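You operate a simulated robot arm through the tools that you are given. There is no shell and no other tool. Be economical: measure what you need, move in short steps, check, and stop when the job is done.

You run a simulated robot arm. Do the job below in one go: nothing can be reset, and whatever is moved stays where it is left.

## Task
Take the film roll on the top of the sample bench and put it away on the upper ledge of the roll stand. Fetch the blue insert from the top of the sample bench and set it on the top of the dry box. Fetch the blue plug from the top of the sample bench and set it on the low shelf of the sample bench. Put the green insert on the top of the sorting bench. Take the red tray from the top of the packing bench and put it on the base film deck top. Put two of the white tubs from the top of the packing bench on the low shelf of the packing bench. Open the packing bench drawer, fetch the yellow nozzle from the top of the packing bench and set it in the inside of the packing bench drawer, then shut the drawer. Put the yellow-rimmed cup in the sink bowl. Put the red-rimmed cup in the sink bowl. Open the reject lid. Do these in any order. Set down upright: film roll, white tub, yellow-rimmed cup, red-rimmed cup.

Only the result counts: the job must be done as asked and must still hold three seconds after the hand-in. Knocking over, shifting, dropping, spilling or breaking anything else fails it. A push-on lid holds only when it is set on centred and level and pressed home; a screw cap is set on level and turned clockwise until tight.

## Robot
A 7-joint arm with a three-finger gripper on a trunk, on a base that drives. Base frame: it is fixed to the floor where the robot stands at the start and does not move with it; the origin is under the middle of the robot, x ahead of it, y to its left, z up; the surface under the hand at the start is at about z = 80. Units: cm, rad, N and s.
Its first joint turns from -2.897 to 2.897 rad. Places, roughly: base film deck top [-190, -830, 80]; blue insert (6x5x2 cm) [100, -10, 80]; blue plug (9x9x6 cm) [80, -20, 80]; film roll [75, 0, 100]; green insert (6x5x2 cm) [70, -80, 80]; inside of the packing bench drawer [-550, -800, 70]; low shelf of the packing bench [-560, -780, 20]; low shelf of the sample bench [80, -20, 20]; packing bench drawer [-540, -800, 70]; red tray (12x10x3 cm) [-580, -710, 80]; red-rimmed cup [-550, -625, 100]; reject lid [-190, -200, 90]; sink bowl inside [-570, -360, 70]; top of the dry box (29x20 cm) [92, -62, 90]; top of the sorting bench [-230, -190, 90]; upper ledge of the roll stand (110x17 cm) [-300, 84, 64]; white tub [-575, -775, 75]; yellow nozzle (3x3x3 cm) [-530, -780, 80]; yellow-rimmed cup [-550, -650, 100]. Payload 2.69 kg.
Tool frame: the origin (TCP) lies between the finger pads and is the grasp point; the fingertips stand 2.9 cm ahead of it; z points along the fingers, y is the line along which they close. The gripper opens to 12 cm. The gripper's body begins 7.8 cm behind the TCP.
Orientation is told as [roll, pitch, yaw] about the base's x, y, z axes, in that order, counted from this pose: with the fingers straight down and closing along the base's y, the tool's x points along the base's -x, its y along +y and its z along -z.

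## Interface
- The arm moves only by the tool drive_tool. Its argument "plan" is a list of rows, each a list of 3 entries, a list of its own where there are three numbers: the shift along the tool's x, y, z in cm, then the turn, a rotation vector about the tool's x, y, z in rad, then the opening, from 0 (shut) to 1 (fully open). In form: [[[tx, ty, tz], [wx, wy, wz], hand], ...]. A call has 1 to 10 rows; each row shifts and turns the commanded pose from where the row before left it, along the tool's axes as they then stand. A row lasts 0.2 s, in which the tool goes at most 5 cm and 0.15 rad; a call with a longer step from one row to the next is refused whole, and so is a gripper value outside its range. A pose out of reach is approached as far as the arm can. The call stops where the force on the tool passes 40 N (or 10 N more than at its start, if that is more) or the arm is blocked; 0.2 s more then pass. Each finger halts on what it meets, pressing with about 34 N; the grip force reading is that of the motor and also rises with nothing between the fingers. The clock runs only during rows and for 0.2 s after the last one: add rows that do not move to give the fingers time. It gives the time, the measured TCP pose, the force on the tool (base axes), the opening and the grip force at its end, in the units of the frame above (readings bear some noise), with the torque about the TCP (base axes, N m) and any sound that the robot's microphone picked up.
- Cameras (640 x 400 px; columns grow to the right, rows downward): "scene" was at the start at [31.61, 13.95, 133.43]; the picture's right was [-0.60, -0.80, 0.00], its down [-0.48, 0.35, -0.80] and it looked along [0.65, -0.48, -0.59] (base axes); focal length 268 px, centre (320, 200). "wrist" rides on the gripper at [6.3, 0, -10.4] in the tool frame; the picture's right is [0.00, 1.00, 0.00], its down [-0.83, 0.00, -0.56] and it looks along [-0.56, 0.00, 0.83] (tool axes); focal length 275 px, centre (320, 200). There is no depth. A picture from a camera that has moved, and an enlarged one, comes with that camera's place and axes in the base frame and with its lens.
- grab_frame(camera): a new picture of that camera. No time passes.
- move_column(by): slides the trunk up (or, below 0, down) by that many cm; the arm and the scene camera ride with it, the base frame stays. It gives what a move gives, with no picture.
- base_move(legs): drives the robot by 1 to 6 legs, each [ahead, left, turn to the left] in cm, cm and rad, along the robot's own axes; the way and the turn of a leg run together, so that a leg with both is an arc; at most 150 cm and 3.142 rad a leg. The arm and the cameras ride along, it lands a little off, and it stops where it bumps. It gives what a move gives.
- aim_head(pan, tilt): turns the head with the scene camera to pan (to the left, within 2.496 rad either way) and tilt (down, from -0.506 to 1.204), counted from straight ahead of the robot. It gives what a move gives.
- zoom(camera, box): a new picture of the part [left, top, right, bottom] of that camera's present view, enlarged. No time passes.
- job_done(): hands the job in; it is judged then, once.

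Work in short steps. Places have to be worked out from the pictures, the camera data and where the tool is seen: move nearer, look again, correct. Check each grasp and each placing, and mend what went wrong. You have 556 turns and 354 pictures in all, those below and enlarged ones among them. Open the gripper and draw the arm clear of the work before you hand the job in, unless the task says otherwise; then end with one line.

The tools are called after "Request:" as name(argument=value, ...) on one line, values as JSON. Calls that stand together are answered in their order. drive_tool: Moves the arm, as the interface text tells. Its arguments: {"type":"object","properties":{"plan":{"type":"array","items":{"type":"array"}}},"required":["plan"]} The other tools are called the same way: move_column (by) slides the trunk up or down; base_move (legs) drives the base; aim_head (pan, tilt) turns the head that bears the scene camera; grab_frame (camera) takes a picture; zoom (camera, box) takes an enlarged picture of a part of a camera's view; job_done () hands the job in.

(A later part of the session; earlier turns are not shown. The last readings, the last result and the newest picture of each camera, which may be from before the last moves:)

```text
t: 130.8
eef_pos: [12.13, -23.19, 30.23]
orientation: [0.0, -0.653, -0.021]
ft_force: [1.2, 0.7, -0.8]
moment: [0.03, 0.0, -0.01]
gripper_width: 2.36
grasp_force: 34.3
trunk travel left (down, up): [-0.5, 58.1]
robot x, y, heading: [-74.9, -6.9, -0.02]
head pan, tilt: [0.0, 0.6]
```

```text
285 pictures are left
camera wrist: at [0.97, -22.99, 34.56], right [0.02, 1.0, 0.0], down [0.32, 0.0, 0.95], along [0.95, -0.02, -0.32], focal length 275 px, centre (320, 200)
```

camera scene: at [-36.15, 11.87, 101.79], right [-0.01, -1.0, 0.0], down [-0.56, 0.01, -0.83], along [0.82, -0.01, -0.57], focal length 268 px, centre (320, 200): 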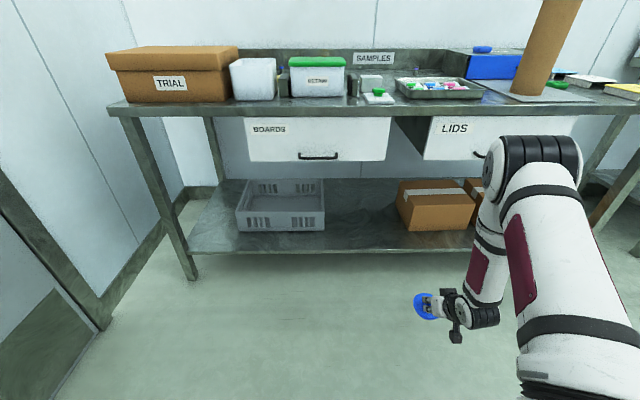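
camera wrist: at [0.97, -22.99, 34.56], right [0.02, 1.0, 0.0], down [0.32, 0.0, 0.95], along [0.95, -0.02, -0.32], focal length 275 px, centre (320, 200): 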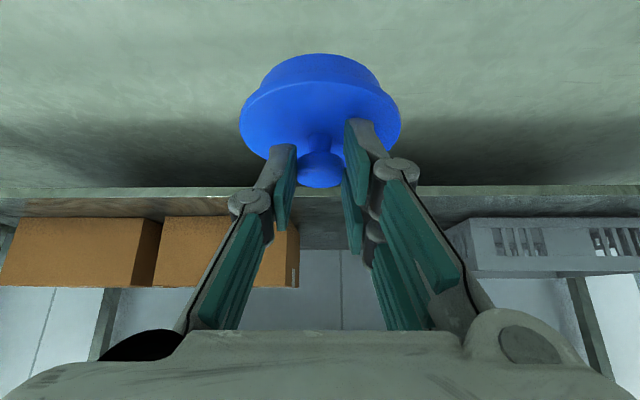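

Clear entry. Drive ahead 42 and left 12, ending with the plug above the shelf.

Request:
base_move(legs=[[15, 12, 0.015], [27, 0, 0]])

Request:
grab_frame(camera="wrist")

Request:
grab_frame(camera="scene")

```text
t: 133.9
eef_pos: [52.34, -9.7, 29.9]
orientation: [0.007, -0.624, -0.016]
ft_force: [0.1, 0.1, -0.6]
moment: [-0.03, -0.01, 0.03]
gripper_width: 2.32
grasp_force: 33.7
trunk travel left (down, up): [-0.5, 58.1]
robot x, y, heading: [-33.57, 5.22, 0.008]
head pan, tilt: [0.0, 0.6]
stopped in leg 2: the robot was blocked; the commanded pose is now the measured one
```

```text
284 pictures are left
camera wrist: at [41.08, -9.58, 34.64], right [0.01, 1.0, 0.0], down [0.35, -0.01, 0.94], along [0.94, -0.01, -0.35], focal length 275 px, centre (320, 200)
```

wrist: 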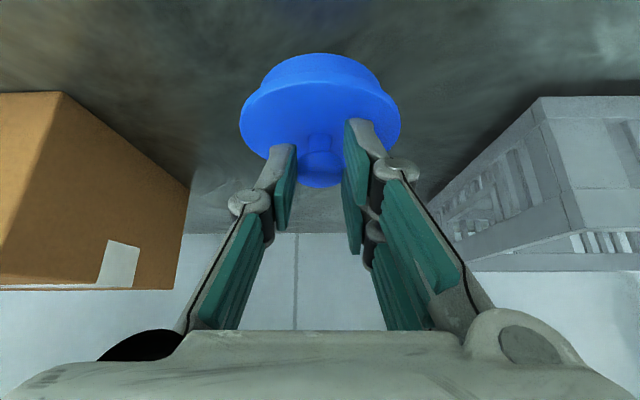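

```text
283 pictures are left
camera scene: at [4.67, 24.58, 101.87], right [0.0, -1.0, 0.0], down [-0.56, 0.0, -0.83], along [0.83, 0.0, -0.56], focal length 268 px, centre (320, 200)
```

scene: 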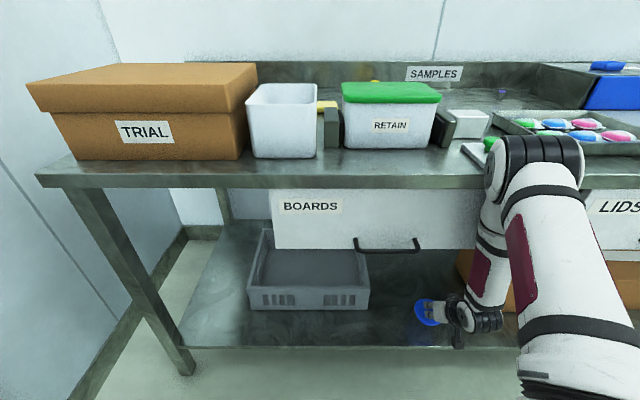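

The elbow touched the bench edge; the plug is already ~9 cm inside. Back off 1.5 cm and lower the plug gently.

Request:
base_move(legs=[[-1.5, 0, 0]])

Request:
drive_tool(plan=[[[0.6, 0, 0.8], [0, -0.03, 0], 0.1], [[0.6, 0, 0.8], [0, 0, 0], 0.1], [[0, 0, 0], [0, 0, 0], 0.1]])

Request:
zoom(camera="scene", box=[340, 100, 640, 370])

```text
t: 134.7
eef_pos: [50.89, -9.67, 29.54]
orientation: [0.009, -0.62, -0.017]
ft_force: [0.1, -0.5, -0.5]
moment: [0.02, -0.01, -0.02]
gripper_width: 2.38
grasp_force: 34.0
trunk travel left (down, up): [-0.5, 58.1]
robot x, y, heading: [-35.16, 5.2, 0.009]
head pan, tilt: [0.0, 0.6]
```

```text
t: 135.5
eef_pos: [50.96, -9.5, 27.58]
orientation: [0.007, -0.655, -0.017]
ft_force: [-0.2, 0.0, -0.8]
moment: [0.01, 0.01, 0.02]
gripper_width: 2.34
grasp_force: 33.7
trunk travel left (down, up): [-0.5, 58.1]
robot x, y, heading: [-35.04, 4.69, -0.004]
head pan, tilt: [0.0, 0.6]
```

```text
1.48 times, centred on (490, 235) of scene
camera zoom: at [3.44, 24.5, 101.79], right [0.0, -1.0, 0.0], down [-0.56, 0.0, -0.83], along [0.82, 0.0, -0.57], focal length 398 px, centre (68, 148)
```

zoom: 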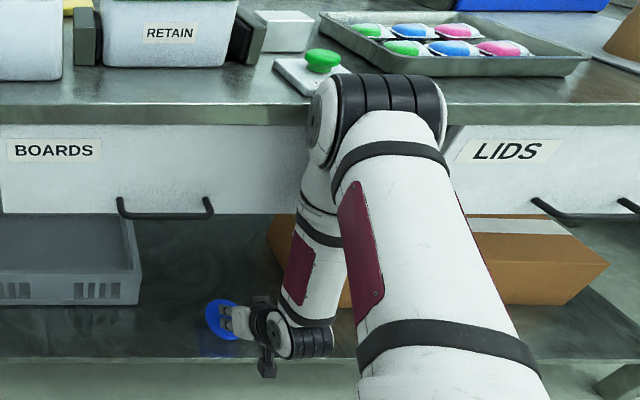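

Continue lowering in small steps until contact.

Request:
drive_tool(plan=[[[0.2, 0, 0.27], [0, 0, 0], 0.1], [[0.2, 0, 0.27], [0, 0, 0], 0.1], [[0.2, 0, 0.27], [0, 0, 0], 0.1], [[0.2, 0, 0.27], [0, 0, 0], 0.1], [[0.12, 0, 0.16], [0, 0, 0], 0.1], [[0, 0, 0], [0, 0, 0], 0.1]])

Request:
grab_frame(camera="wrist")

```text
t: 136.9
eef_pos: [50.94, -9.68, 26.09]
orientation: [0.007, -0.65, -0.018]
ft_force: [-0.5, -0.6, -0.9]
moment: [-0.01, 0.05, -0.02]
gripper_width: 2.32
grasp_force: 33.9
trunk travel left (down, up): [-0.5, 58.1]
robot x, y, heading: [-35.4, 5.02, 0.006]
head pan, tilt: [0.0, 0.6]
```

```text
281 pictures are left
camera wrist: at [39.58, -9.57, 30.44], right [0.01, 1.0, 0.0], down [0.32, -0.01, 0.95], along [0.95, -0.01, -0.32], focal length 275 px, centre (320, 200)
```

wrist: 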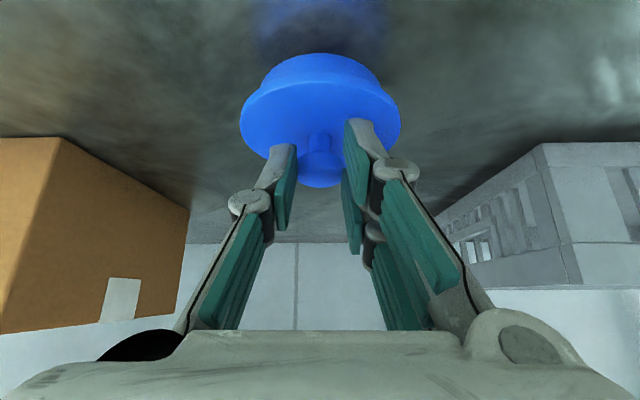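

Request:
drive_tool(plan=[[[0.2, 0, 0.27], [0, 0, 0], 0.1], [[0.2, 0, 0.27], [0, 0, 0], 0.1], [[0.2, 0, 0.27], [0, 0, 0], 0.1], [[0.2, 0, 0.27], [0, 0, 0], 0.1], [[0, 0, 0], [0, 0, 0], 0.1]])

Request:
grab_frame(camera="wrist")

```text
t: 138.1
eef_pos: [50.97, -9.63, 24.72]
orientation: [0.009, -0.65, -0.017]
ft_force: [0.6, -0.7, -0.5]
moment: [-0.03, 0.04, 0.03]
gripper_width: 2.33
grasp_force: 33.9
trunk travel left (down, up): [-0.5, 58.1]
robot x, y, heading: [-35.28, 5.02, 0.004]
head pan, tilt: [0.0, 0.6]
```

```text
280 pictures are left
camera wrist: at [39.62, -9.55, 29.1], right [0.01, 1.0, 0.0], down [0.32, -0.01, 0.95], along [0.95, -0.01, -0.32], focal length 275 px, centre (320, 200)
```

wrist: 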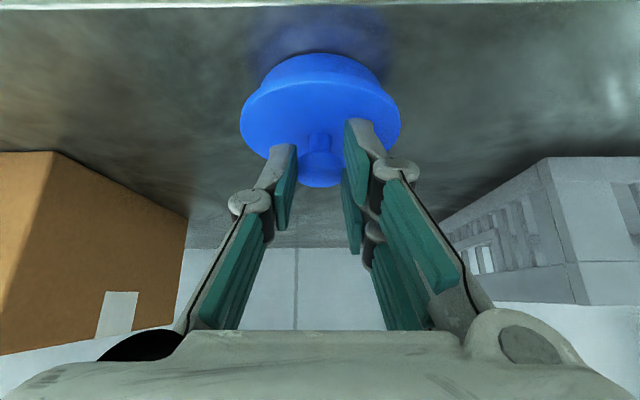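

The shelf edge appears to be at x≈47, so I want the plug deeper: back the base 3 cm and extend the arm 8 cm.

Request:
drive_tool(plan=[[[-0.3, 0, -0.4], [0, 0, 0], 0.1], [[0, 0, 0], [0, 0, 0], 0.1]])

Request:
base_move(legs=[[-3, 0, 0]])

Request:
drive_tool(plan=[[[-3.2, 0, 2.4], [0, 0, 0], 0.1], [[-3.2, 0, 2.4], [0, 0, 0], 0.1], [[0, 0, 0], [0, 0, 0], 0.1]])

Request:
zoom(camera="scene", box=[340, 100, 640, 370])

```text
t: 138.7
eef_pos: [50.85, -9.61, 25.18]
orientation: [0.009, -0.65, -0.016]
ft_force: [0.4, 0.6, -0.6]
moment: [0.02, -0.01, 0.0]
gripper_width: 2.32
grasp_force: 33.8
trunk travel left (down, up): [-0.5, 58.1]
robot x, y, heading: [-34.79, 5.08, 0.004]
head pan, tilt: [0.0, 0.6]
```

```text
t: 139.6
eef_pos: [47.92, -9.66, 25.09]
orientation: [0.008, -0.651, -0.018]
ft_force: [0.2, 0.1, 0.1]
moment: [-0.03, -0.01, 0.0]
gripper_width: 2.31
grasp_force: 34.2
trunk travel left (down, up): [-0.5, 58.1]
robot x, y, heading: [-38.32, 5.03, 0.005]
head pan, tilt: [0.0, 0.6]
```

```text
t: 140.3
eef_pos: [56.0, -9.77, 25.16]
orientation: [0.01, -0.651, -0.019]
ft_force: [-0.5, 0.2, -0.1]
moment: [0.02, -0.01, 0.03]
gripper_width: 2.32
grasp_force: 33.8
trunk travel left (down, up): [-0.5, 58.1]
robot x, y, heading: [-38.27, 5.34, 0.004]
head pan, tilt: [0.0, 0.6]
```

```text
1.48 times, centred on (490, 235) of scene
camera zoom: at [0.44, 24.48, 101.79], right [0.0, -1.0, 0.0], down [-0.57, 0.0, -0.83], along [0.82, 0.0, -0.57], focal length 398 px, centre (68, 148)
```

zoom: 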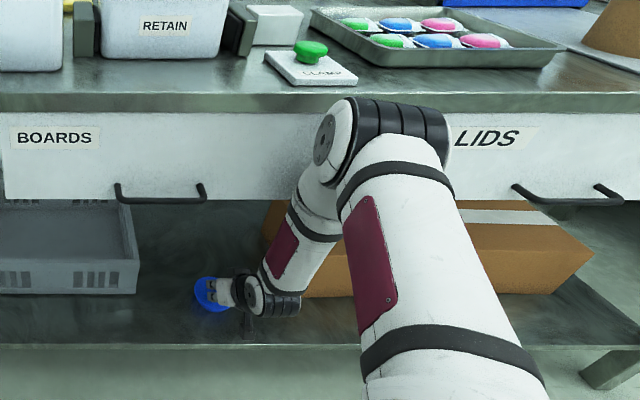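

Good: plug centre is now ≈57, well inside. Lower to contact.

Request:
drive_tool(plan=[[[0.2, 0, 0.27], [0, 0, 0], 0.1], [[0.2, 0, 0.27], [0, 0, 0], 0.1], [[0.2, 0, 0.27], [0, 0, 0], 0.1], [[0.2, 0, 0.27], [0, 0, 0], 0.1], [[0.2, 0, 0.27], [0, 0, 0], 0.1], [[0, 0, 0], [0, 0, 0], 0.1]])

Request:
grab_frame(camera="wrist")

```text
t: 141.2
eef_pos: [56.37, -9.7, 24.67]
orientation: [0.006, -0.665, -0.014]
ft_force: [-1.1, 0.4, 12.3]
moment: [-0.05, 0.12, 0.03]
gripper_width: 2.29
grasp_force: 34.2
trunk travel left (down, up): [-0.5, 58.1]
robot x, y, heading: [-38.21, 5.09, 0.011]
head pan, tilt: [0.0, 0.6]
stopped in row 4: the force on the tool passed its limit at 44 N (the readings are from after the stop); the commanded pose is now the measured one
```

```text
278 pictures are left
camera wrist: at [44.94, -9.69, 28.88], right [0.01, 1.0, 0.0], down [0.31, 0.0, 0.95], along [0.95, -0.01, -0.31], focal length 275 px, centre (320, 200)
```

wrist: 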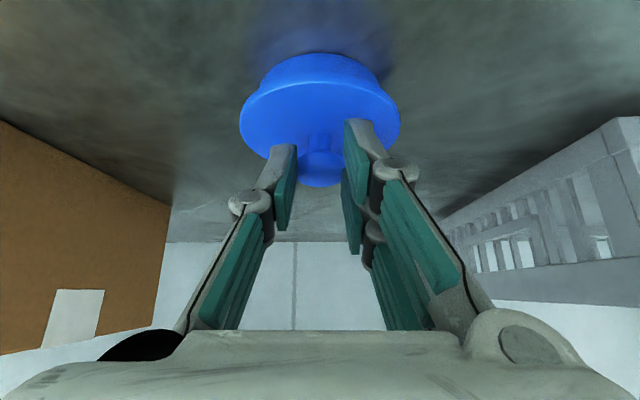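

Contact. Release and withdraw along the tool axis.

Request:
drive_tool(plan=[[[0, 0, -0.1], [0, 0, 0], 0.1], [[0, 0, 0], [0, 0, 0], 0.35], [[0, 0, 0], [0, 0, 0], 0.45], [[0, 0, -2], [0, 0, 0], 0.45], [[0, 0, -3], [0, 0, 0], 0.45], [[0, 0, -3], [0, 0, 0], 0.45], [[0, 0, 0], [0, 0, 0], 0.45]])

Request:
grab_frame(camera="wrist")

```text
t: 142.8
eef_pos: [51.17, -9.75, 30.87]
orientation: [0.011, -0.66, -0.015]
ft_force: [-0.5, 0.3, 0.1]
moment: [0.0, 0.02, -0.03]
gripper_width: 5.38
grasp_force: 0.0
trunk travel left (down, up): [-0.5, 58.1]
robot x, y, heading: [-38.33, 4.88, 0.004]
head pan, tilt: [0.0, 0.6]
```

```text
277 pictures are left
camera wrist: at [39.82, -9.6, 35.21], right [0.01, 1.0, 0.0], down [0.32, -0.01, 0.95], along [0.95, -0.01, -0.32], focal length 275 px, centre (320, 200)
```

wrist: 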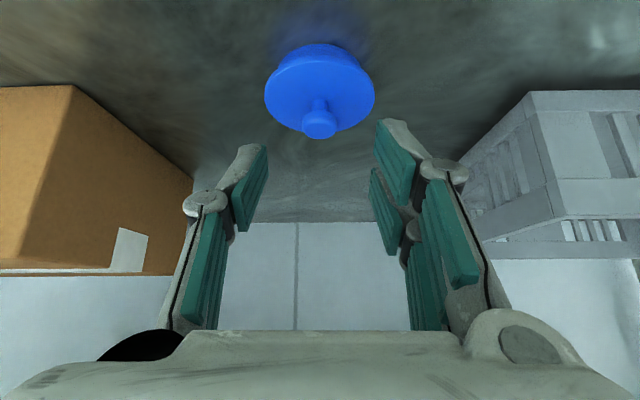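

Plug stands flat on the low shelf. Back out and bring trunk and arm back up.

Request:
base_move(legs=[[-45, 0, 0]])

Request:
move_column(by=40)

Request:
drive_tool(plan=[[[-3, 0, -3.4], [0, 0, 0], 1], [[-3, 0, -3.4], [0, 0, 0], 1], [[-3, 0, -3.4], [0, 0, 0], 1], [[-3, 0, -3.4], [0, 0, 0], 1], [[-3, 0, -3.4], [0, 0, 0], 1], [[-3, 0, -3.4], [0, 0, 0], 1], [[-3, 0, -3.4], [0, 0, 0], 1], [[-3, 0, -3.4], [0, 0, 0], 1]])

Request:
drive_tool(plan=[[[0, 0, 0], [0, 0.132, 0], 1], [[0, 0, 0], [0, 0.132, 0], 1], [[0, 0, 0], [0, 0.132, 0], 1], [[0, 0, 0], [0, 0.132, 0], 1], [[0, 0, 0], [0, 0.132, 0], 1], [[0, 0, 0], [0, 0, 0], 1]])

Request:
grab_frame(camera="scene")

```text
t: 145.6
eef_pos: [5.31, -9.94, 30.96]
orientation: [0.008, -0.661, -0.015]
ft_force: [0.2, 0.3, 0.9]
moment: [0.0, 0.01, 0.05]
gripper_width: 5.4
grasp_force: 0.0
trunk travel left (down, up): [-0.5, 58.1]
robot x, y, heading: [-84.14, 5.13, 0.005]
head pan, tilt: [0.0, 0.6]
```

```text
t: 149.4
eef_pos: [5.34, -9.98, 70.83]
orientation: [0.009, -0.659, -0.015]
ft_force: [-0.3, 0.4, -0.1]
moment: [0.01, -0.02, -0.01]
gripper_width: 5.39
grasp_force: 0.0
trunk travel left (down, up): [-40.5, 18.1]
robot x, y, heading: [-84.09, 5.01, 0.007]
head pan, tilt: [0.0, 0.6]
```

```text
t: 151.2
eef_pos: [7.45, -10.2, 106.89]
orientation: [0.009, -0.658, -0.015]
ft_force: [-0.2, 0.3, -0.3]
moment: [0.01, -0.03, 0.01]
gripper_width: 12.0
grasp_force: 0.0
trunk travel left (down, up): [-40.5, 18.1]
robot x, y, heading: [-83.89, 4.67, 0.002]
head pan, tilt: [0.0, 0.6]
```

```text
t: 152.6
eef_pos: [7.65, -10.13, 107.02]
orientation: [0.008, 0.003, -0.01]
ft_force: [0.1, -0.7, -0.5]
moment: [-0.01, 0.01, 0.04]
gripper_width: 12.04
grasp_force: 0.1
trunk travel left (down, up): [-40.5, 18.1]
robot x, y, heading: [-84.53, 4.87, 0.003]
head pan, tilt: [0.0, 0.6]
```

```text
276 pictures are left
camera scene: at [-54.95, 24.23, 141.7], right [0.0, -1.0, 0.0], down [-0.56, 0.0, -0.83], along [0.83, 0.0, -0.56], focal length 268 px, centre (320, 200)
```

scene: 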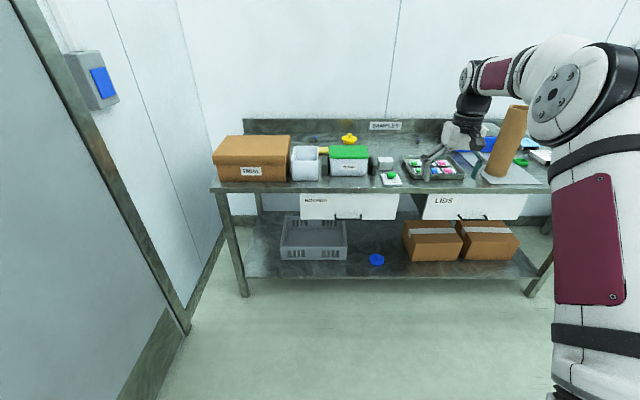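

Green insert seen at about (70,-78). Move the base right, retract the arm a bit, then approach.

Request:
base_move(legs=[[0, -88, 0]])

Request:
drive_tool(plan=[[[4, 2, -2], [0, 0, 0], 1], [[4, 2, -2], [0, 0, 0], 1], [[4, 2, -2], [0, 0, 0], 1], [[4, 2, -2], [0, 0, 0], 1], [[4, 2, -2], [0, 0, 0], 1], [[0, 0, 0], [0, 0, 0], 1]])

Request:
base_move(legs=[[60, 0, 0]])

Request:
grab_frame(camera="wrist")

Request:
grab_frame(camera="scene")

```text
t: 157.3
eef_pos: [8.57, -98.28, 107.01]
orientation: [0.007, 0.0, -0.003]
ft_force: [0.4, -0.1, -0.1]
moment: [0.02, -0.01, -0.05]
gripper_width: 12.0
grasp_force: 0.1
trunk travel left (down, up): [-40.5, 18.1]
robot x, y, heading: [-83.38, -83.9, 0.014]
head pan, tilt: [0.0, 0.6]
```

```text
t: 158.7
eef_pos: [-11.47, -88.38, 117.32]
orientation: [0.005, -0.001, -0.005]
ft_force: [-0.2, -0.6, 0.3]
moment: [-0.02, 0.03, 0.02]
gripper_width: 11.99
grasp_force: 0.0
trunk travel left (down, up): [-40.5, 18.1]
robot x, y, heading: [-83.21, -83.63, 0.014]
head pan, tilt: [0.0, 0.6]
```

```text
t: 162.1
eef_pos: [48.8, -89.25, 117.36]
orientation: [0.008, 0.0, -0.018]
ft_force: [-0.2, 0.3, 0.2]
moment: [0.01, -0.01, -0.01]
gripper_width: 11.98
grasp_force: 0.0
trunk travel left (down, up): [-40.5, 18.1]
robot x, y, heading: [-22.23, -83.48, 0.0]
head pan, tilt: [0.0, 0.6]
```

```text
275 pictures are left
camera wrist: at [42.42, -89.23, 127.74], right [0.01, 1.0, 0.01], down [0.83, -0.02, 0.56], along [0.56, 0.0, -0.83], focal length 275 px, centre (320, 200)
```

wrist: 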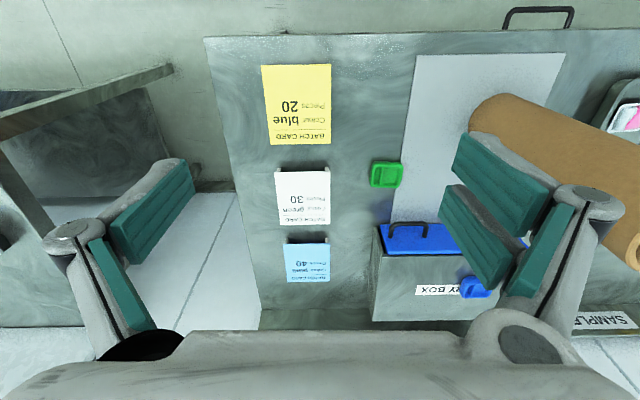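

```text
274 pictures are left
camera scene: at [6.25, -64.46, 141.7], right [0.0, -1.0, 0.0], down [-0.56, 0.0, -0.83], along [0.83, 0.0, -0.56], focal length 268 px, centre (320, 200)
```

scene: 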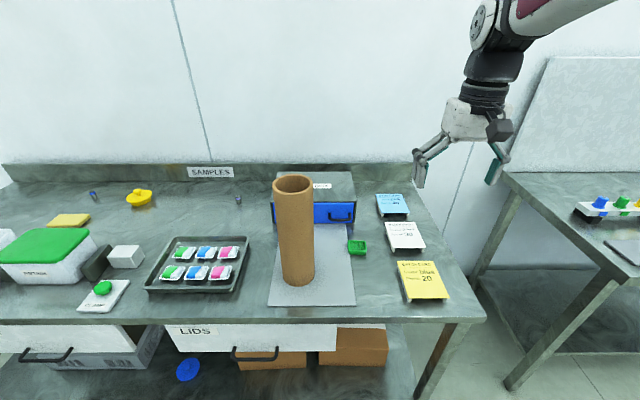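

Green insert at about (68.3,-76.4). Move base ahead 10 and position above it.

Request:
base_move(legs=[[10, 0, 0]])

Request:
drive_tool(plan=[[[-2.4, 3.2, 2.5], [0, 0, 0], 0.75], [[-2.4, 3.2, 2.5], [0, 0, 0], 0.75], [[-2.4, 3.2, 2.5], [0, 0, 0], 0.75], [[-2.4, 3.2, 2.5], [0, 0, 0], 0.75], [[0, 0, 3.5], [0, 0, 0], 0.75], [[0, 0, 0], [0, 0, 0], 0.75]])

Request:
grab_frame(camera="wrist")

Request:
grab_frame(camera="scene")

```text
t: 163.3
eef_pos: [58.63, -89.34, 117.39]
orientation: [0.008, 0.001, -0.019]
ft_force: [0.1, 0.0, 0.1]
moment: [-0.02, 0.0, 0.04]
gripper_width: 12.0
grasp_force: 0.1
trunk travel left (down, up): [-40.5, 18.1]
robot x, y, heading: [-12.63, -83.53, -0.004]
head pan, tilt: [0.0, 0.6]
```

```text
t: 164.7
eef_pos: [68.75, -76.56, 104.19]
orientation: [0.009, -0.001, -0.02]
ft_force: [-1.0, -0.3, 0.4]
moment: [0.01, 0.01, -0.02]
gripper_width: 9.01
grasp_force: 0.0
trunk travel left (down, up): [-40.5, 18.1]
robot x, y, heading: [-12.85, -83.92, -0.007]
head pan, tilt: [0.0, 0.6]
```

```text
273 pictures are left
camera wrist: at [62.38, -76.42, 114.55], right [0.01, 1.0, 0.01], down [0.83, -0.02, 0.56], along [0.56, 0.0, -0.83], focal length 275 px, centre (320, 200)
```

wrist: 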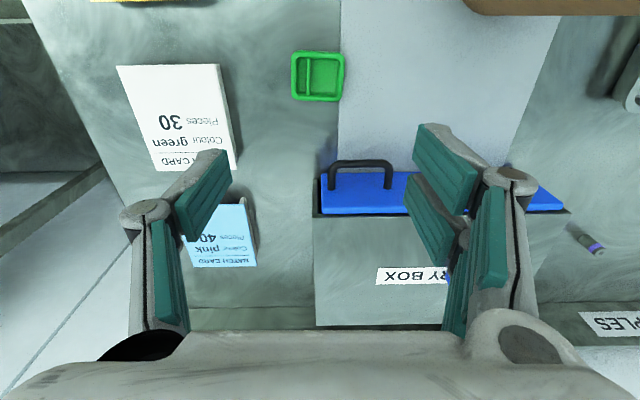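

```text
272 pictures are left
camera scene: at [16.31, -64.5, 141.7], right [0.0, -1.0, 0.0], down [-0.56, 0.0, -0.83], along [0.83, 0.0, -0.56], focal length 268 px, centre (320, 200)
```

scene: 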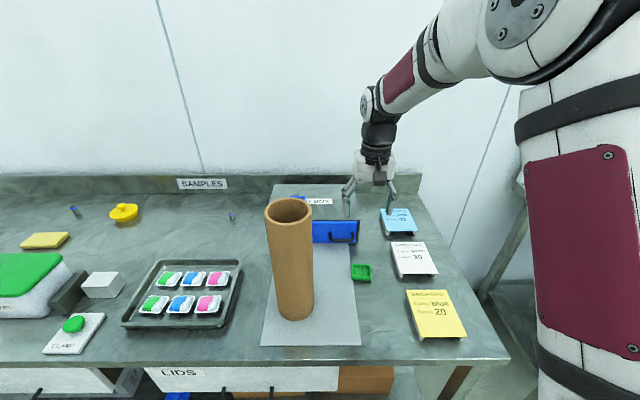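

Aligned; descend with a 7.5 cm opening.

Request:
drive_tool(plan=[[[0.5, 0.15, 4], [0, 0, 0], 0.62], [[0, 0, 4], [0, 0, 0], 0.62], [[0, 0, 4], [0, 0, 0], 0.62], [[0, 0, 4], [0, 0, 0], 0.62], [[0, 0, 3], [0, 0, 0], 0.62], [[0, 0, 1], [0, 0, 0], 0.62], [[0, 0, 0.5], [0, 0, 0], 0.62], [[0, 0, 0], [0, 0, 0], 0.62]])

Request:
grab_frame(camera="wrist")

```text
t: 166.5
eef_pos: [68.08, -76.46, 83.51]
orientation: [0.008, -0.001, -0.019]
ft_force: [0.2, -0.1, 0.6]
moment: [0.01, 0.01, 0.02]
gripper_width: 7.44
grasp_force: 0.1
trunk travel left (down, up): [-40.5, 18.1]
robot x, y, heading: [-12.68, -83.28, -0.001]
head pan, tilt: [0.0, 0.6]
```

```text
271 pictures are left
camera wrist: at [61.79, -76.37, 93.8], right [0.01, 1.0, 0.01], down [0.83, -0.02, 0.56], along [0.56, 0.0, -0.83], focal length 275 px, centre (320, 200)
```

wrist: 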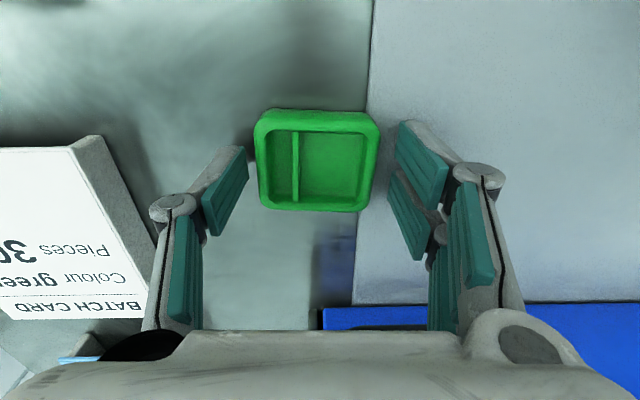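

Request:
drive_tool(plan=[[[0, 0, 0.1], [0, 0, 0], 0.62], [[0, 0, 0], [0, 0, 0], 0.3], [[0, 0, 0], [0, 0, 0], 0.3], [[0, 0, 0], [0, 0, 0], 0.3], [[0, 0, -3], [0, 0, 0], 0.3], [[0, 0, -4], [0, 0, 0], 0.3], [[0, 0, -4], [0, 0, 0], 0.3], [[0, 0, -4], [0, 0, 0], 0.3], [[0, 0, -4], [0, 0, 0], 0.3], [[0, 0, -4], [0, 0, 0], 0.3]])

Request:
grab_frame(camera="wrist")

```text
t: 168.7
eef_pos: [68.16, -76.59, 106.34]
orientation: [0.006, 0.003, -0.019]
ft_force: [0.4, 0.3, -1.1]
moment: [0.02, 0.01, 0.03]
gripper_width: 5.73
grasp_force: 34.1
trunk travel left (down, up): [-40.5, 18.1]
robot x, y, heading: [-12.32, -83.57, -0.004]
head pan, tilt: [0.0, 0.6]
```

```text
270 pictures are left
camera wrist: at [61.82, -76.56, 116.64], right [0.01, 1.0, 0.01], down [0.83, -0.02, 0.56], along [0.56, 0.0, -0.83], focal length 275 px, centre (320, 200)
```

wrist: 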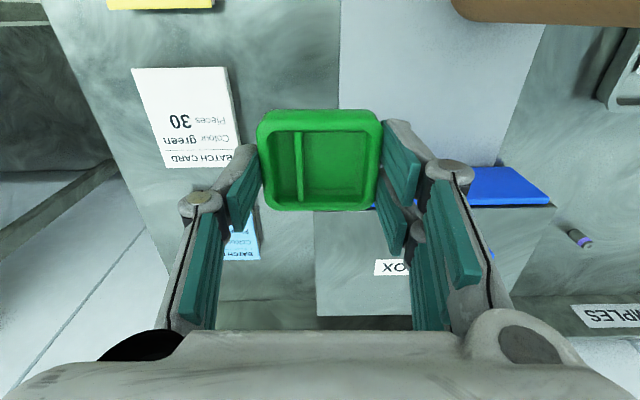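

Green insert held. Back off, turn to face the sorting bench and look.

Request:
base_move(legs=[[-70, 0, 0], [0, 0, 1.57], [0, 0, 1.57]])

Request:
aim_head(pan=0.4, tilt=0.5)

Request:
grab_frame(camera="scene")

```text
t: 180.2
eef_pos: [-161.67, -94.31, 106.26]
orientation: [0.006, 0.0, -3.112]
ft_force: [-0.2, -0.1, -0.3]
moment: [-0.02, -0.01, -0.01]
gripper_width: 5.73
grasp_force: 34.2
trunk travel left (down, up): [-40.5, 18.1]
robot x, y, heading: [-80.89, -83.37, -3.095]
head pan, tilt: [0.0, 0.6]
```

```text
t: 181.0
eef_pos: [-161.64, -94.43, 106.2]
orientation: [0.006, 0.001, -3.11]
ft_force: [-0.7, -0.4, -0.9]
moment: [0.0, -0.02, 0.02]
gripper_width: 5.74
grasp_force: 34.0
trunk travel left (down, up): [-40.5, 18.1]
robot x, y, heading: [-81.44, -83.39, -3.092]
head pan, tilt: [0.4, 0.499]
```

```text
269 pictures are left
camera scene: at [-108.53, -107.05, 142.61], right [-0.43, 0.9, 0.0], down [0.43, 0.21, -0.88], along [-0.79, -0.38, -0.48], focal length 268 px, centre (320, 200)
```

scene: 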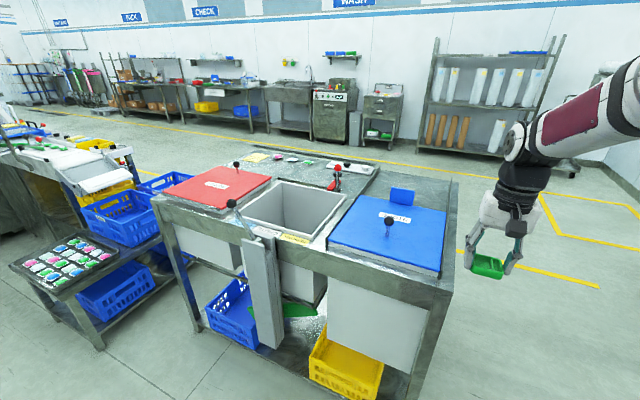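

Request:
zoom(camera="scene", box=[130, 120, 470, 332])

```text
1.88 times, centred on (300, 226) of scene
camera zoom: at [-108.53, -107.05, 142.61], right [-0.43, 0.9, 0.0], down [0.43, 0.21, -0.88], along [-0.79, -0.38, -0.48], focal length 505 px, centre (358, 151)
```

zoom: 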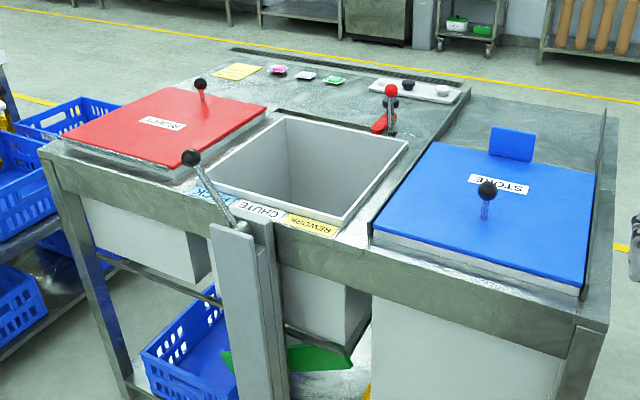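

The reject lid has its knob on the far (-x) edge, with hinge presumably on the near (+x) edge; the clear bench top is on the -x side. I drive around to the -x side.

Request:
base_move(legs=[[0, -48, -0.05], [140, 0, 0], [130, 0, 0], [0, 148, 0], [0, 0, -1.57], [0, 0, -1.57]])

Request:
aim_head(pan=0, tilt=0.5)

Request:
grab_frame(camera="scene")

```text
t: 211.1
eef_pos: [-266.49, -178.21, 106.24]
orientation: [0.006, 0.001, 0.083]
ft_force: [-0.2, -0.1, -0.7]
moment: [-0.02, 0.02, -0.01]
gripper_width: 5.72
grasp_force: 33.8
trunk travel left (down, up): [-40.5, 18.1]
robot x, y, heading: [-346.0, -193.03, 0.097]
head pan, tilt: [0.4, 0.499]
```

```text
t: 211.9
eef_pos: [-266.43, -178.17, 106.18]
orientation: [0.005, -0.001, 0.083]
ft_force: [-0.6, -0.5, -1.2]
moment: [-0.01, 0.01, -0.02]
gripper_width: 5.72
grasp_force: 34.0
trunk travel left (down, up): [-40.5, 18.1]
robot x, y, heading: [-346.6, -193.48, 0.103]
head pan, tilt: [0.0, 0.499]
```

```text
267 pictures are left
camera scene: at [-318.94, -171.34, 142.61], right [0.1, -1.0, 0.0], down [-0.48, -0.05, -0.88], along [0.87, 0.09, -0.48], focal length 268 px, centre (320, 200)
```

scene: 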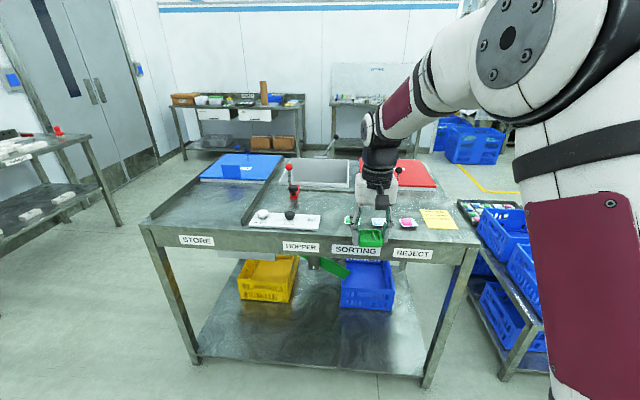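

Request:
grab_frame(camera="wrist")

Request:
zoom(camera="scene", box=[220, 130, 480, 292])

```text
266 pictures are left
camera wrist: at [-272.74, -178.77, 116.62], right [-0.09, 1.0, 0.01], down [0.83, 0.07, 0.56], along [0.55, 0.05, -0.83], focal length 275 px, centre (320, 200)
```

wrist: 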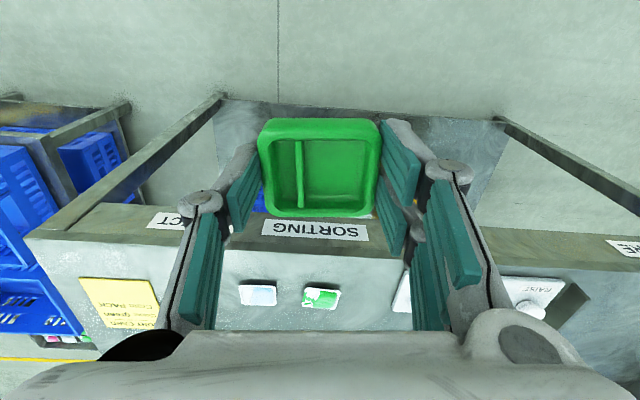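

```text
2.46 times, centred on (350, 211) of scene
camera zoom: at [-318.94, -171.34, 142.61], right [0.1, -1.0, 0.0], down [-0.48, -0.05, -0.88], along [0.87, 0.09, -0.48], focal length 661 px, centre (246, 173)
```

zoom: 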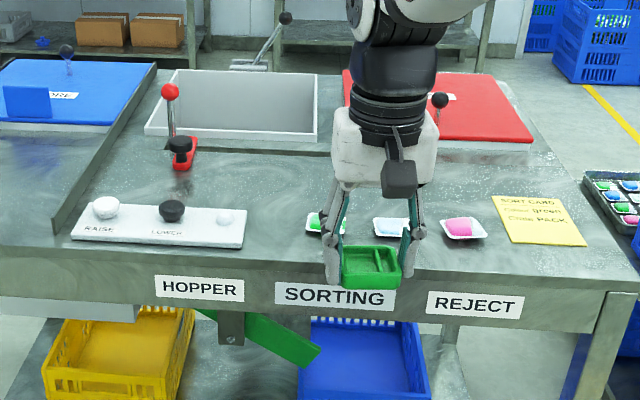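

Free plain spot on the top near (-229,-172), behind the sample blisters. Drive ahead 45 cm with a small heading correction.

Request:
base_move(legs=[[42, 0, -0.1]])

Request:
grab_frame(camera="wrist")

Request:
grab_frame(camera="scene")

```text
t: 214.6
eef_pos: [-222.32, -184.45, 106.14]
orientation: [0.009, 0.001, -0.02]
ft_force: [0.6, 0.2, 0.0]
moment: [0.0, 0.02, 0.01]
gripper_width: 5.71
grasp_force: 34.4
trunk travel left (down, up): [-40.5, 18.1]
robot x, y, heading: [-302.99, -191.38, -0.004]
head pan, tilt: [0.0, 0.499]
```

```text
264 pictures are left
camera wrist: at [-228.66, -184.36, 116.63], right [0.02, 1.0, 0.01], down [0.83, -0.02, 0.56], along [0.56, 0.0, -0.83], focal length 275 px, centre (320, 200)
```

wrist: 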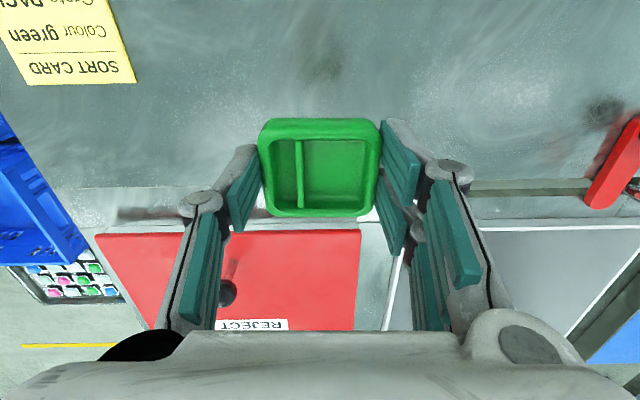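

```text
263 pictures are left
camera scene: at [-273.88, -172.24, 142.61], right [0.0, -1.0, 0.0], down [-0.48, 0.0, -0.88], along [0.88, 0.0, -0.48], focal length 268 px, centre (320, 200)
```

scene: 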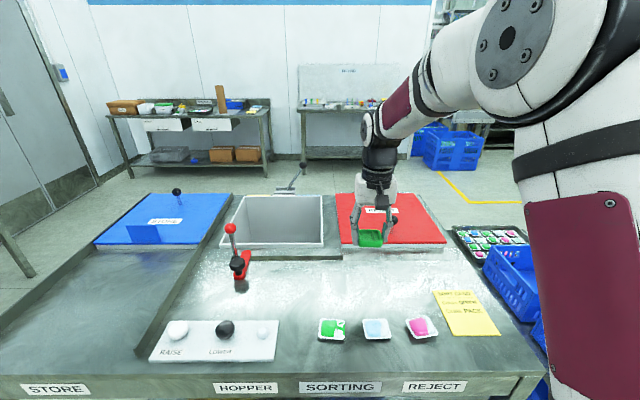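

Place at about (-222,-176). Shift +8.5 in y and lower.

Request:
drive_tool(plan=[[[0, 4.2, 0], [0, 0, 0], 0.3], [[0, 4.2, 0], [0, 0, 0], 0.3], [[0, 0, 4], [0, 0, 0], 0.3], [[0, 0, 4], [0, 0, 0], 0.3], [[0, 0, 2.5], [0, 0, 0], 0.3], [[0, 0, 0.5], [0, 0, 0], 0.3], [[0, 0, 0.4], [0, 0, 0], 0.3], [[0, 0, 0.4], [0, 0, 0], 0.3], [[0, 0, 0.3], [0, 0, 0], 0.3], [[0, 0, 0], [0, 0, 0], 0.3]])

Request:
grab_frame(camera="wrist")

```text
t: 216.8
eef_pos: [-222.07, -175.9, 94.1]
orientation: [0.008, -0.003, -0.021]
ft_force: [0.7, 0.6, -0.3]
moment: [-0.04, -0.03, -0.01]
gripper_width: 5.71
grasp_force: 33.9
trunk travel left (down, up): [-40.5, 18.1]
robot x, y, heading: [-303.46, -191.39, -0.009]
head pan, tilt: [0.0, 0.499]
```

```text
262 pictures are left
camera wrist: at [-228.46, -175.86, 104.52], right [0.02, 1.0, 0.01], down [0.83, -0.02, 0.56], along [0.56, 0.0, -0.83], focal length 275 px, centre (320, 200)
```

wrist: 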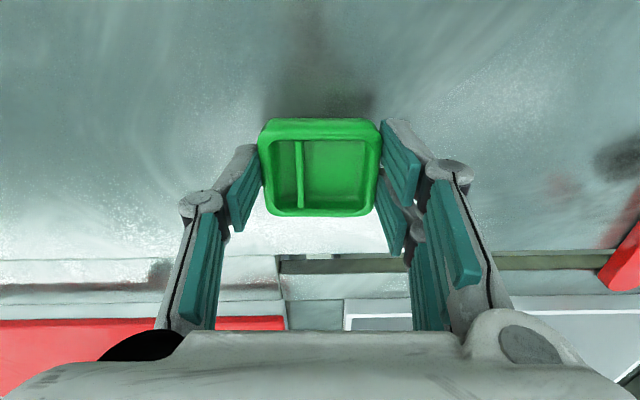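

Request:
drive_tool(plan=[[[0, 0, 0.3], [0, 0, 0], 0.3], [[0, 0, 0.3], [0, 0, 0], 0.3], [[0, 0, 0.3], [0, 0, 0], 0.3], [[0, 0, 0.3], [0, 0, 0], 0.3], [[0, 0, 0.3], [0, 0, 0], 0.3], [[0, 0, 0], [0, 0, 0], 0.3]])

```text
t: 218.2
eef_pos: [-222.17, -175.89, 92.51]
orientation: [0.007, 0.001, -0.022]
ft_force: [-0.3, 0.3, -0.7]
moment: [0.0, 0.01, 0.01]
gripper_width: 5.73
grasp_force: 34.2
trunk travel left (down, up): [-40.5, 18.1]
robot x, y, heading: [-303.38, -191.42, -0.008]
head pan, tilt: [0.0, 0.499]
```

Request:
drive_tool(plan=[[[0, 0, 0.3], [0, 0, 0], 0.3], [[0, 0, 0.3], [0, 0, 0], 0.3], [[0, 0, 0.3], [0, 0, 0], 0.3], [[0, 0, 0.3], [0, 0, 0], 0.3], [[0, 0, 0.3], [0, 0, 0], 0.3], [[0, 0, 0], [0, 0, 0], 0.3]])

Request:
grab_frame(camera="wrist")

```text
t: 219.6
eef_pos: [-222.17, -175.77, 91.43]
orientation: [0.007, -0.004, -0.02]
ft_force: [-0.5, -2.7, 18.7]
moment: [-0.24, 0.1, -0.01]
gripper_width: 5.73
grasp_force: 34.3
trunk travel left (down, up): [-40.5, 18.1]
robot x, y, heading: [-303.38, -191.01, -0.003]
head pan, tilt: [0.0, 0.499]
```

```text
261 pictures are left
camera wrist: at [-228.5, -175.85, 101.73], right [0.02, 1.0, 0.01], down [0.83, -0.02, 0.56], along [0.56, 0.0, -0.83], focal length 275 px, centre (320, 200)
```

wrist: 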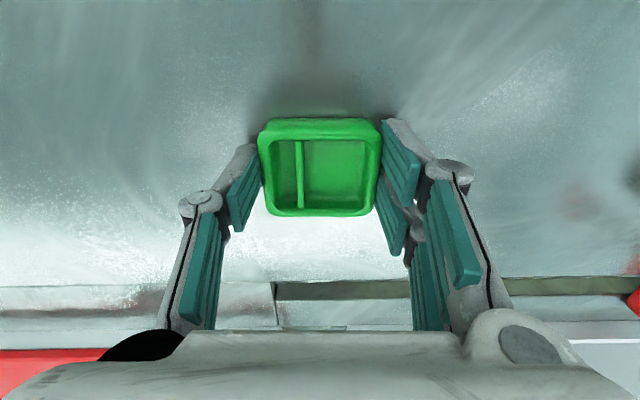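

Contact (surface z≈88). Release and lift.

Request:
drive_tool(plan=[[[0, 0, -0.2], [0, 0, 0], 0.3], [[0, 0, 0], [0, 0, 0], 0.55], [[0, 0, 0], [0, 0, 0], 0.65], [[0, 0, -2], [0, 0, 0], 0.65], [[0, 0, -4], [0, 0, 0], 0.65], [[0, 0, -4], [0, 0, 0], 0.65], [[0, 0, -4], [0, 0, 0], 0.65], [[0, 0, -4], [0, 0, 0], 0.65], [[0, 0, -4], [0, 0, 0], 0.65], [[0, 0, -4], [0, 0, 0], 0.65]])

Request:
grab_frame(camera="wrist")

Request:
zoom(camera="scene", box=[180, 160, 500, 360])

```text
t: 221.8
eef_pos: [-222.33, -176.0, 117.51]
orientation: [0.007, -0.001, -0.021]
ft_force: [0.0, 0.3, 0.7]
moment: [-0.03, 0.05, 0.0]
gripper_width: 7.8
grasp_force: 0.0
trunk travel left (down, up): [-40.5, 18.1]
robot x, y, heading: [-303.52, -191.07, -0.001]
head pan, tilt: [0.0, 0.499]
```

```text
260 pictures are left
camera wrist: at [-228.66, -175.97, 127.97], right [0.02, 1.0, 0.01], down [0.83, -0.02, 0.56], along [0.56, 0.0, -0.83], focal length 275 px, centre (320, 200)
```

wrist: 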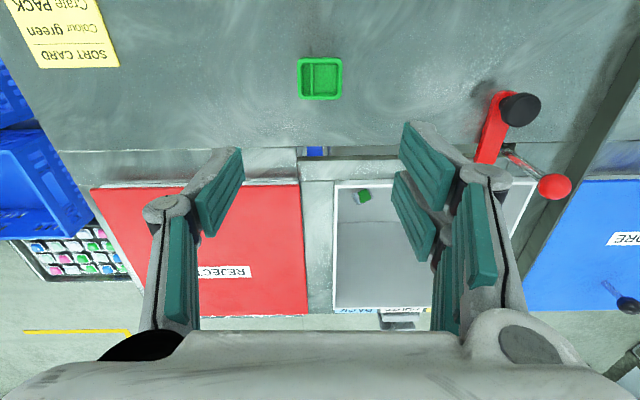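

```text
2.00 times, centred on (340, 260) of scene
camera zoom: at [-273.86, -172.24, 142.6], right [0.0, -1.0, 0.0], down [-0.48, 0.0, -0.88], along [0.88, 0.0, -0.48], focal length 537 px, centre (280, 80)
```

zoom: 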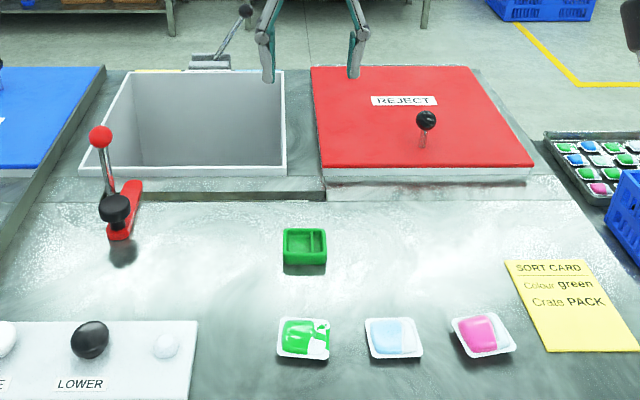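

Green insert placed. Now inspect the reject lid's knob and hinge.

Request:
zoom(camera="wrist", box=[40, 140, 360, 340])

Request:
zoom(camera="scene", box=[320, 170, 480, 270])

```text
2.00 times, centred on (200, 240) of wrist
camera zoom: at [-228.66, -175.97, 127.97], right [0.02, 1.0, 0.01], down [0.83, -0.02, 0.56], along [0.56, 0.0, -0.83], focal length 551 px, centre (560, 120)
```

zoom: 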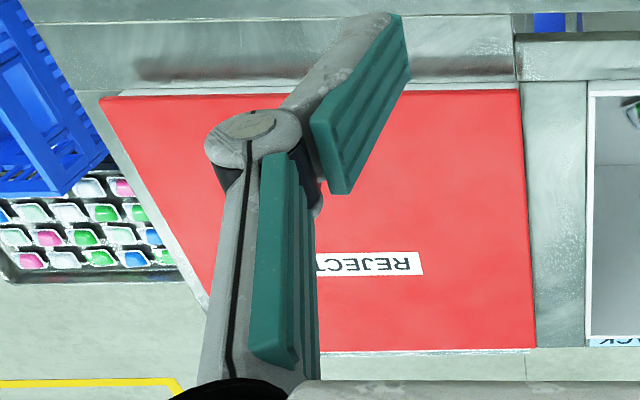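

```text
4.00 times, centred on (400, 220) of scene
camera zoom: at [-273.86, -172.24, 142.6], right [0.0, -1.0, 0.0], down [-0.48, 0.0, -0.88], along [0.88, 0.0, -0.48], focal length 1074 px, centre (0, 120)
```

zoom: 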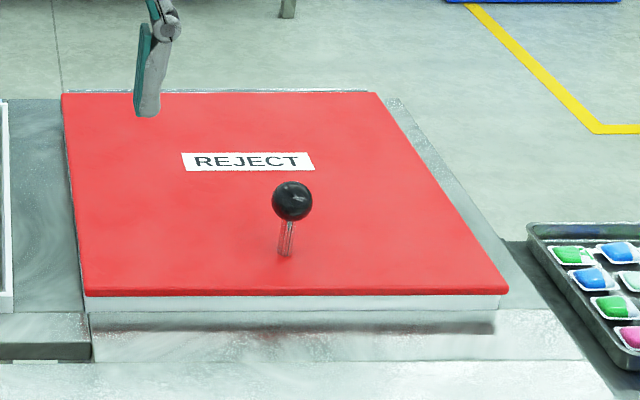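

The hinge is on the +x edge, so the lid must be swung toward +x; this is reachable only from the +x side. Drive around there.

Request:
base_move(legs=[[-40, 0, 0], [0, 150, 0], [120, 0, 0], [145, 0, 0], [0, 0, -1.57], [0, 0, -1.57]])

Request:
grab_frame(camera="scene")

```text
t: 251.3
eef_pos: [-158.63, -59.92, 117.6]
orientation: [0.008, 0.0, -3.139]
ft_force: [-0.1, 0.4, 0.8]
moment: [-0.01, 0.02, -0.01]
gripper_width: 7.85
grasp_force: 0.1
trunk travel left (down, up): [-40.5, 18.1]
robot x, y, heading: [-77.91, -43.19, -3.125]
head pan, tilt: [0.0, 0.499]
```

```text
256 pictures are left
camera scene: at [-106.87, -62.23, 142.61], right [-0.02, 1.0, 0.0], down [0.48, 0.01, -0.88], along [-0.88, -0.02, -0.48], focal length 268 px, centre (320, 200)
```

scene: 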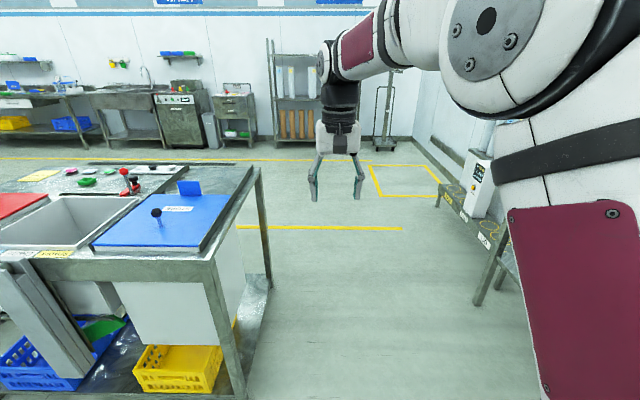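

Request:
base_move(legs=[[-25, 75, 0], [0, 77, 0]])

Request:
grab_frame(camera="scene")

Request:
grab_frame(camera="wrist")

```text
t: 259.3
eef_pos: [-132.2, -210.55, 117.54]
orientation: [0.006, 0.0, 3.132]
ft_force: [0.3, 0.1, 0.4]
moment: [-0.01, -0.01, 0.0]
gripper_width: 7.81
grasp_force: 0.0
trunk travel left (down, up): [-40.5, 18.1]
robot x, y, heading: [-51.45, -194.55, -3.137]
head pan, tilt: [0.0, 0.499]
```

```text
255 pictures are left
camera scene: at [-80.4, -213.53, 142.61], right [-0.01, 1.0, 0.0], down [0.48, 0.0, -0.88], along [-0.88, 0.0, -0.48], focal length 268 px, centre (320, 200)
```

scene: 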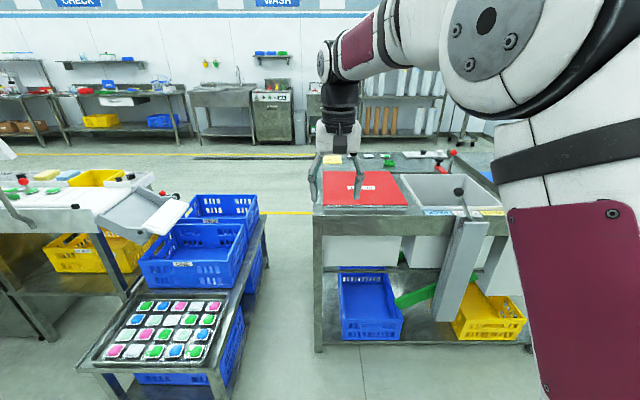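

```text
254 pictures are left
camera wrist: at [-125.88, -210.5, 127.95], right [-0.01, -1.0, 0.01], down [-0.83, 0.01, 0.56], along [-0.56, 0.0, -0.83], focal length 275 px, centre (320, 200)
```

wrist: 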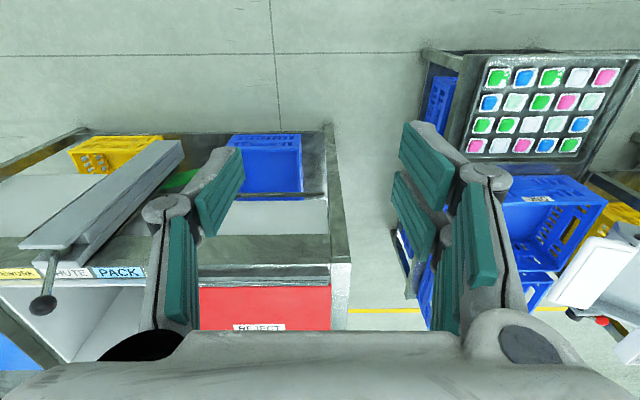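

Drive ahead 56 and slightly left; the arm then works to the robot's right, away from the head.

Request:
base_move(legs=[[56, 7, 0]])

Request:
aim_head(pan=-0.1, tilt=0.75)

Request:
grab_frame(camera="scene")

Request:
grab_frame(camera="wrist")

```text
t: 262.5
eef_pos: [-188.23, -217.53, 117.6]
orientation: [0.006, -0.001, 3.13]
ft_force: [0.3, -0.6, 0.4]
moment: [-0.01, -0.03, 0.0]
gripper_width: 7.77
grasp_force: 0.0
trunk travel left (down, up): [-40.5, 18.1]
robot x, y, heading: [-107.42, -202.25, -3.133]
head pan, tilt: [0.0, 0.499]
```

```text
t: 263.3
eef_pos: [-188.31, -217.61, 117.62]
orientation: [0.008, -0.001, 3.129]
ft_force: [0.8, 0.2, -0.6]
moment: [0.05, -0.03, 0.01]
gripper_width: 7.81
grasp_force: 0.1
trunk travel left (down, up): [-40.5, 18.1]
robot x, y, heading: [-107.51, -201.73, -3.137]
head pan, tilt: [-0.099, 0.75]
```

```text
253 pictures are left
camera scene: at [-135.65, -219.92, 140.42], right [0.1, 1.0, 0.0], down [0.68, -0.07, -0.73], along [-0.73, 0.07, -0.68], focal length 268 px, centre (320, 200)
```

scene: 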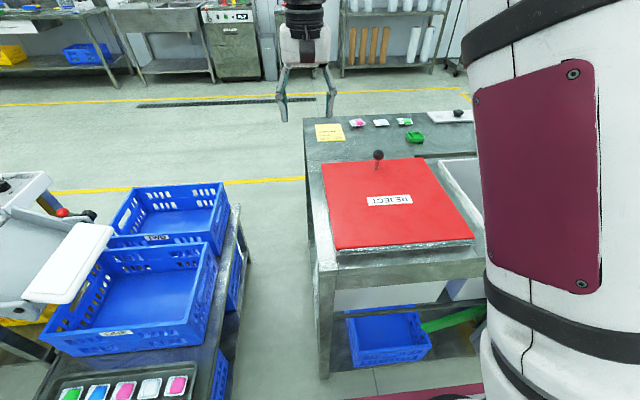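

```text
252 pictures are left
camera wrist: at [-181.97, -217.63, 127.95], right [-0.01, -1.0, 0.01], down [-0.83, 0.01, 0.56], along [-0.56, 0.0, -0.83], focal length 275 px, centre (320, 200)
```

wrist: 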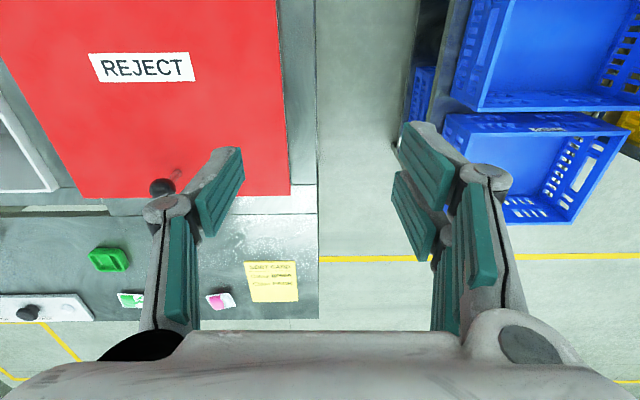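

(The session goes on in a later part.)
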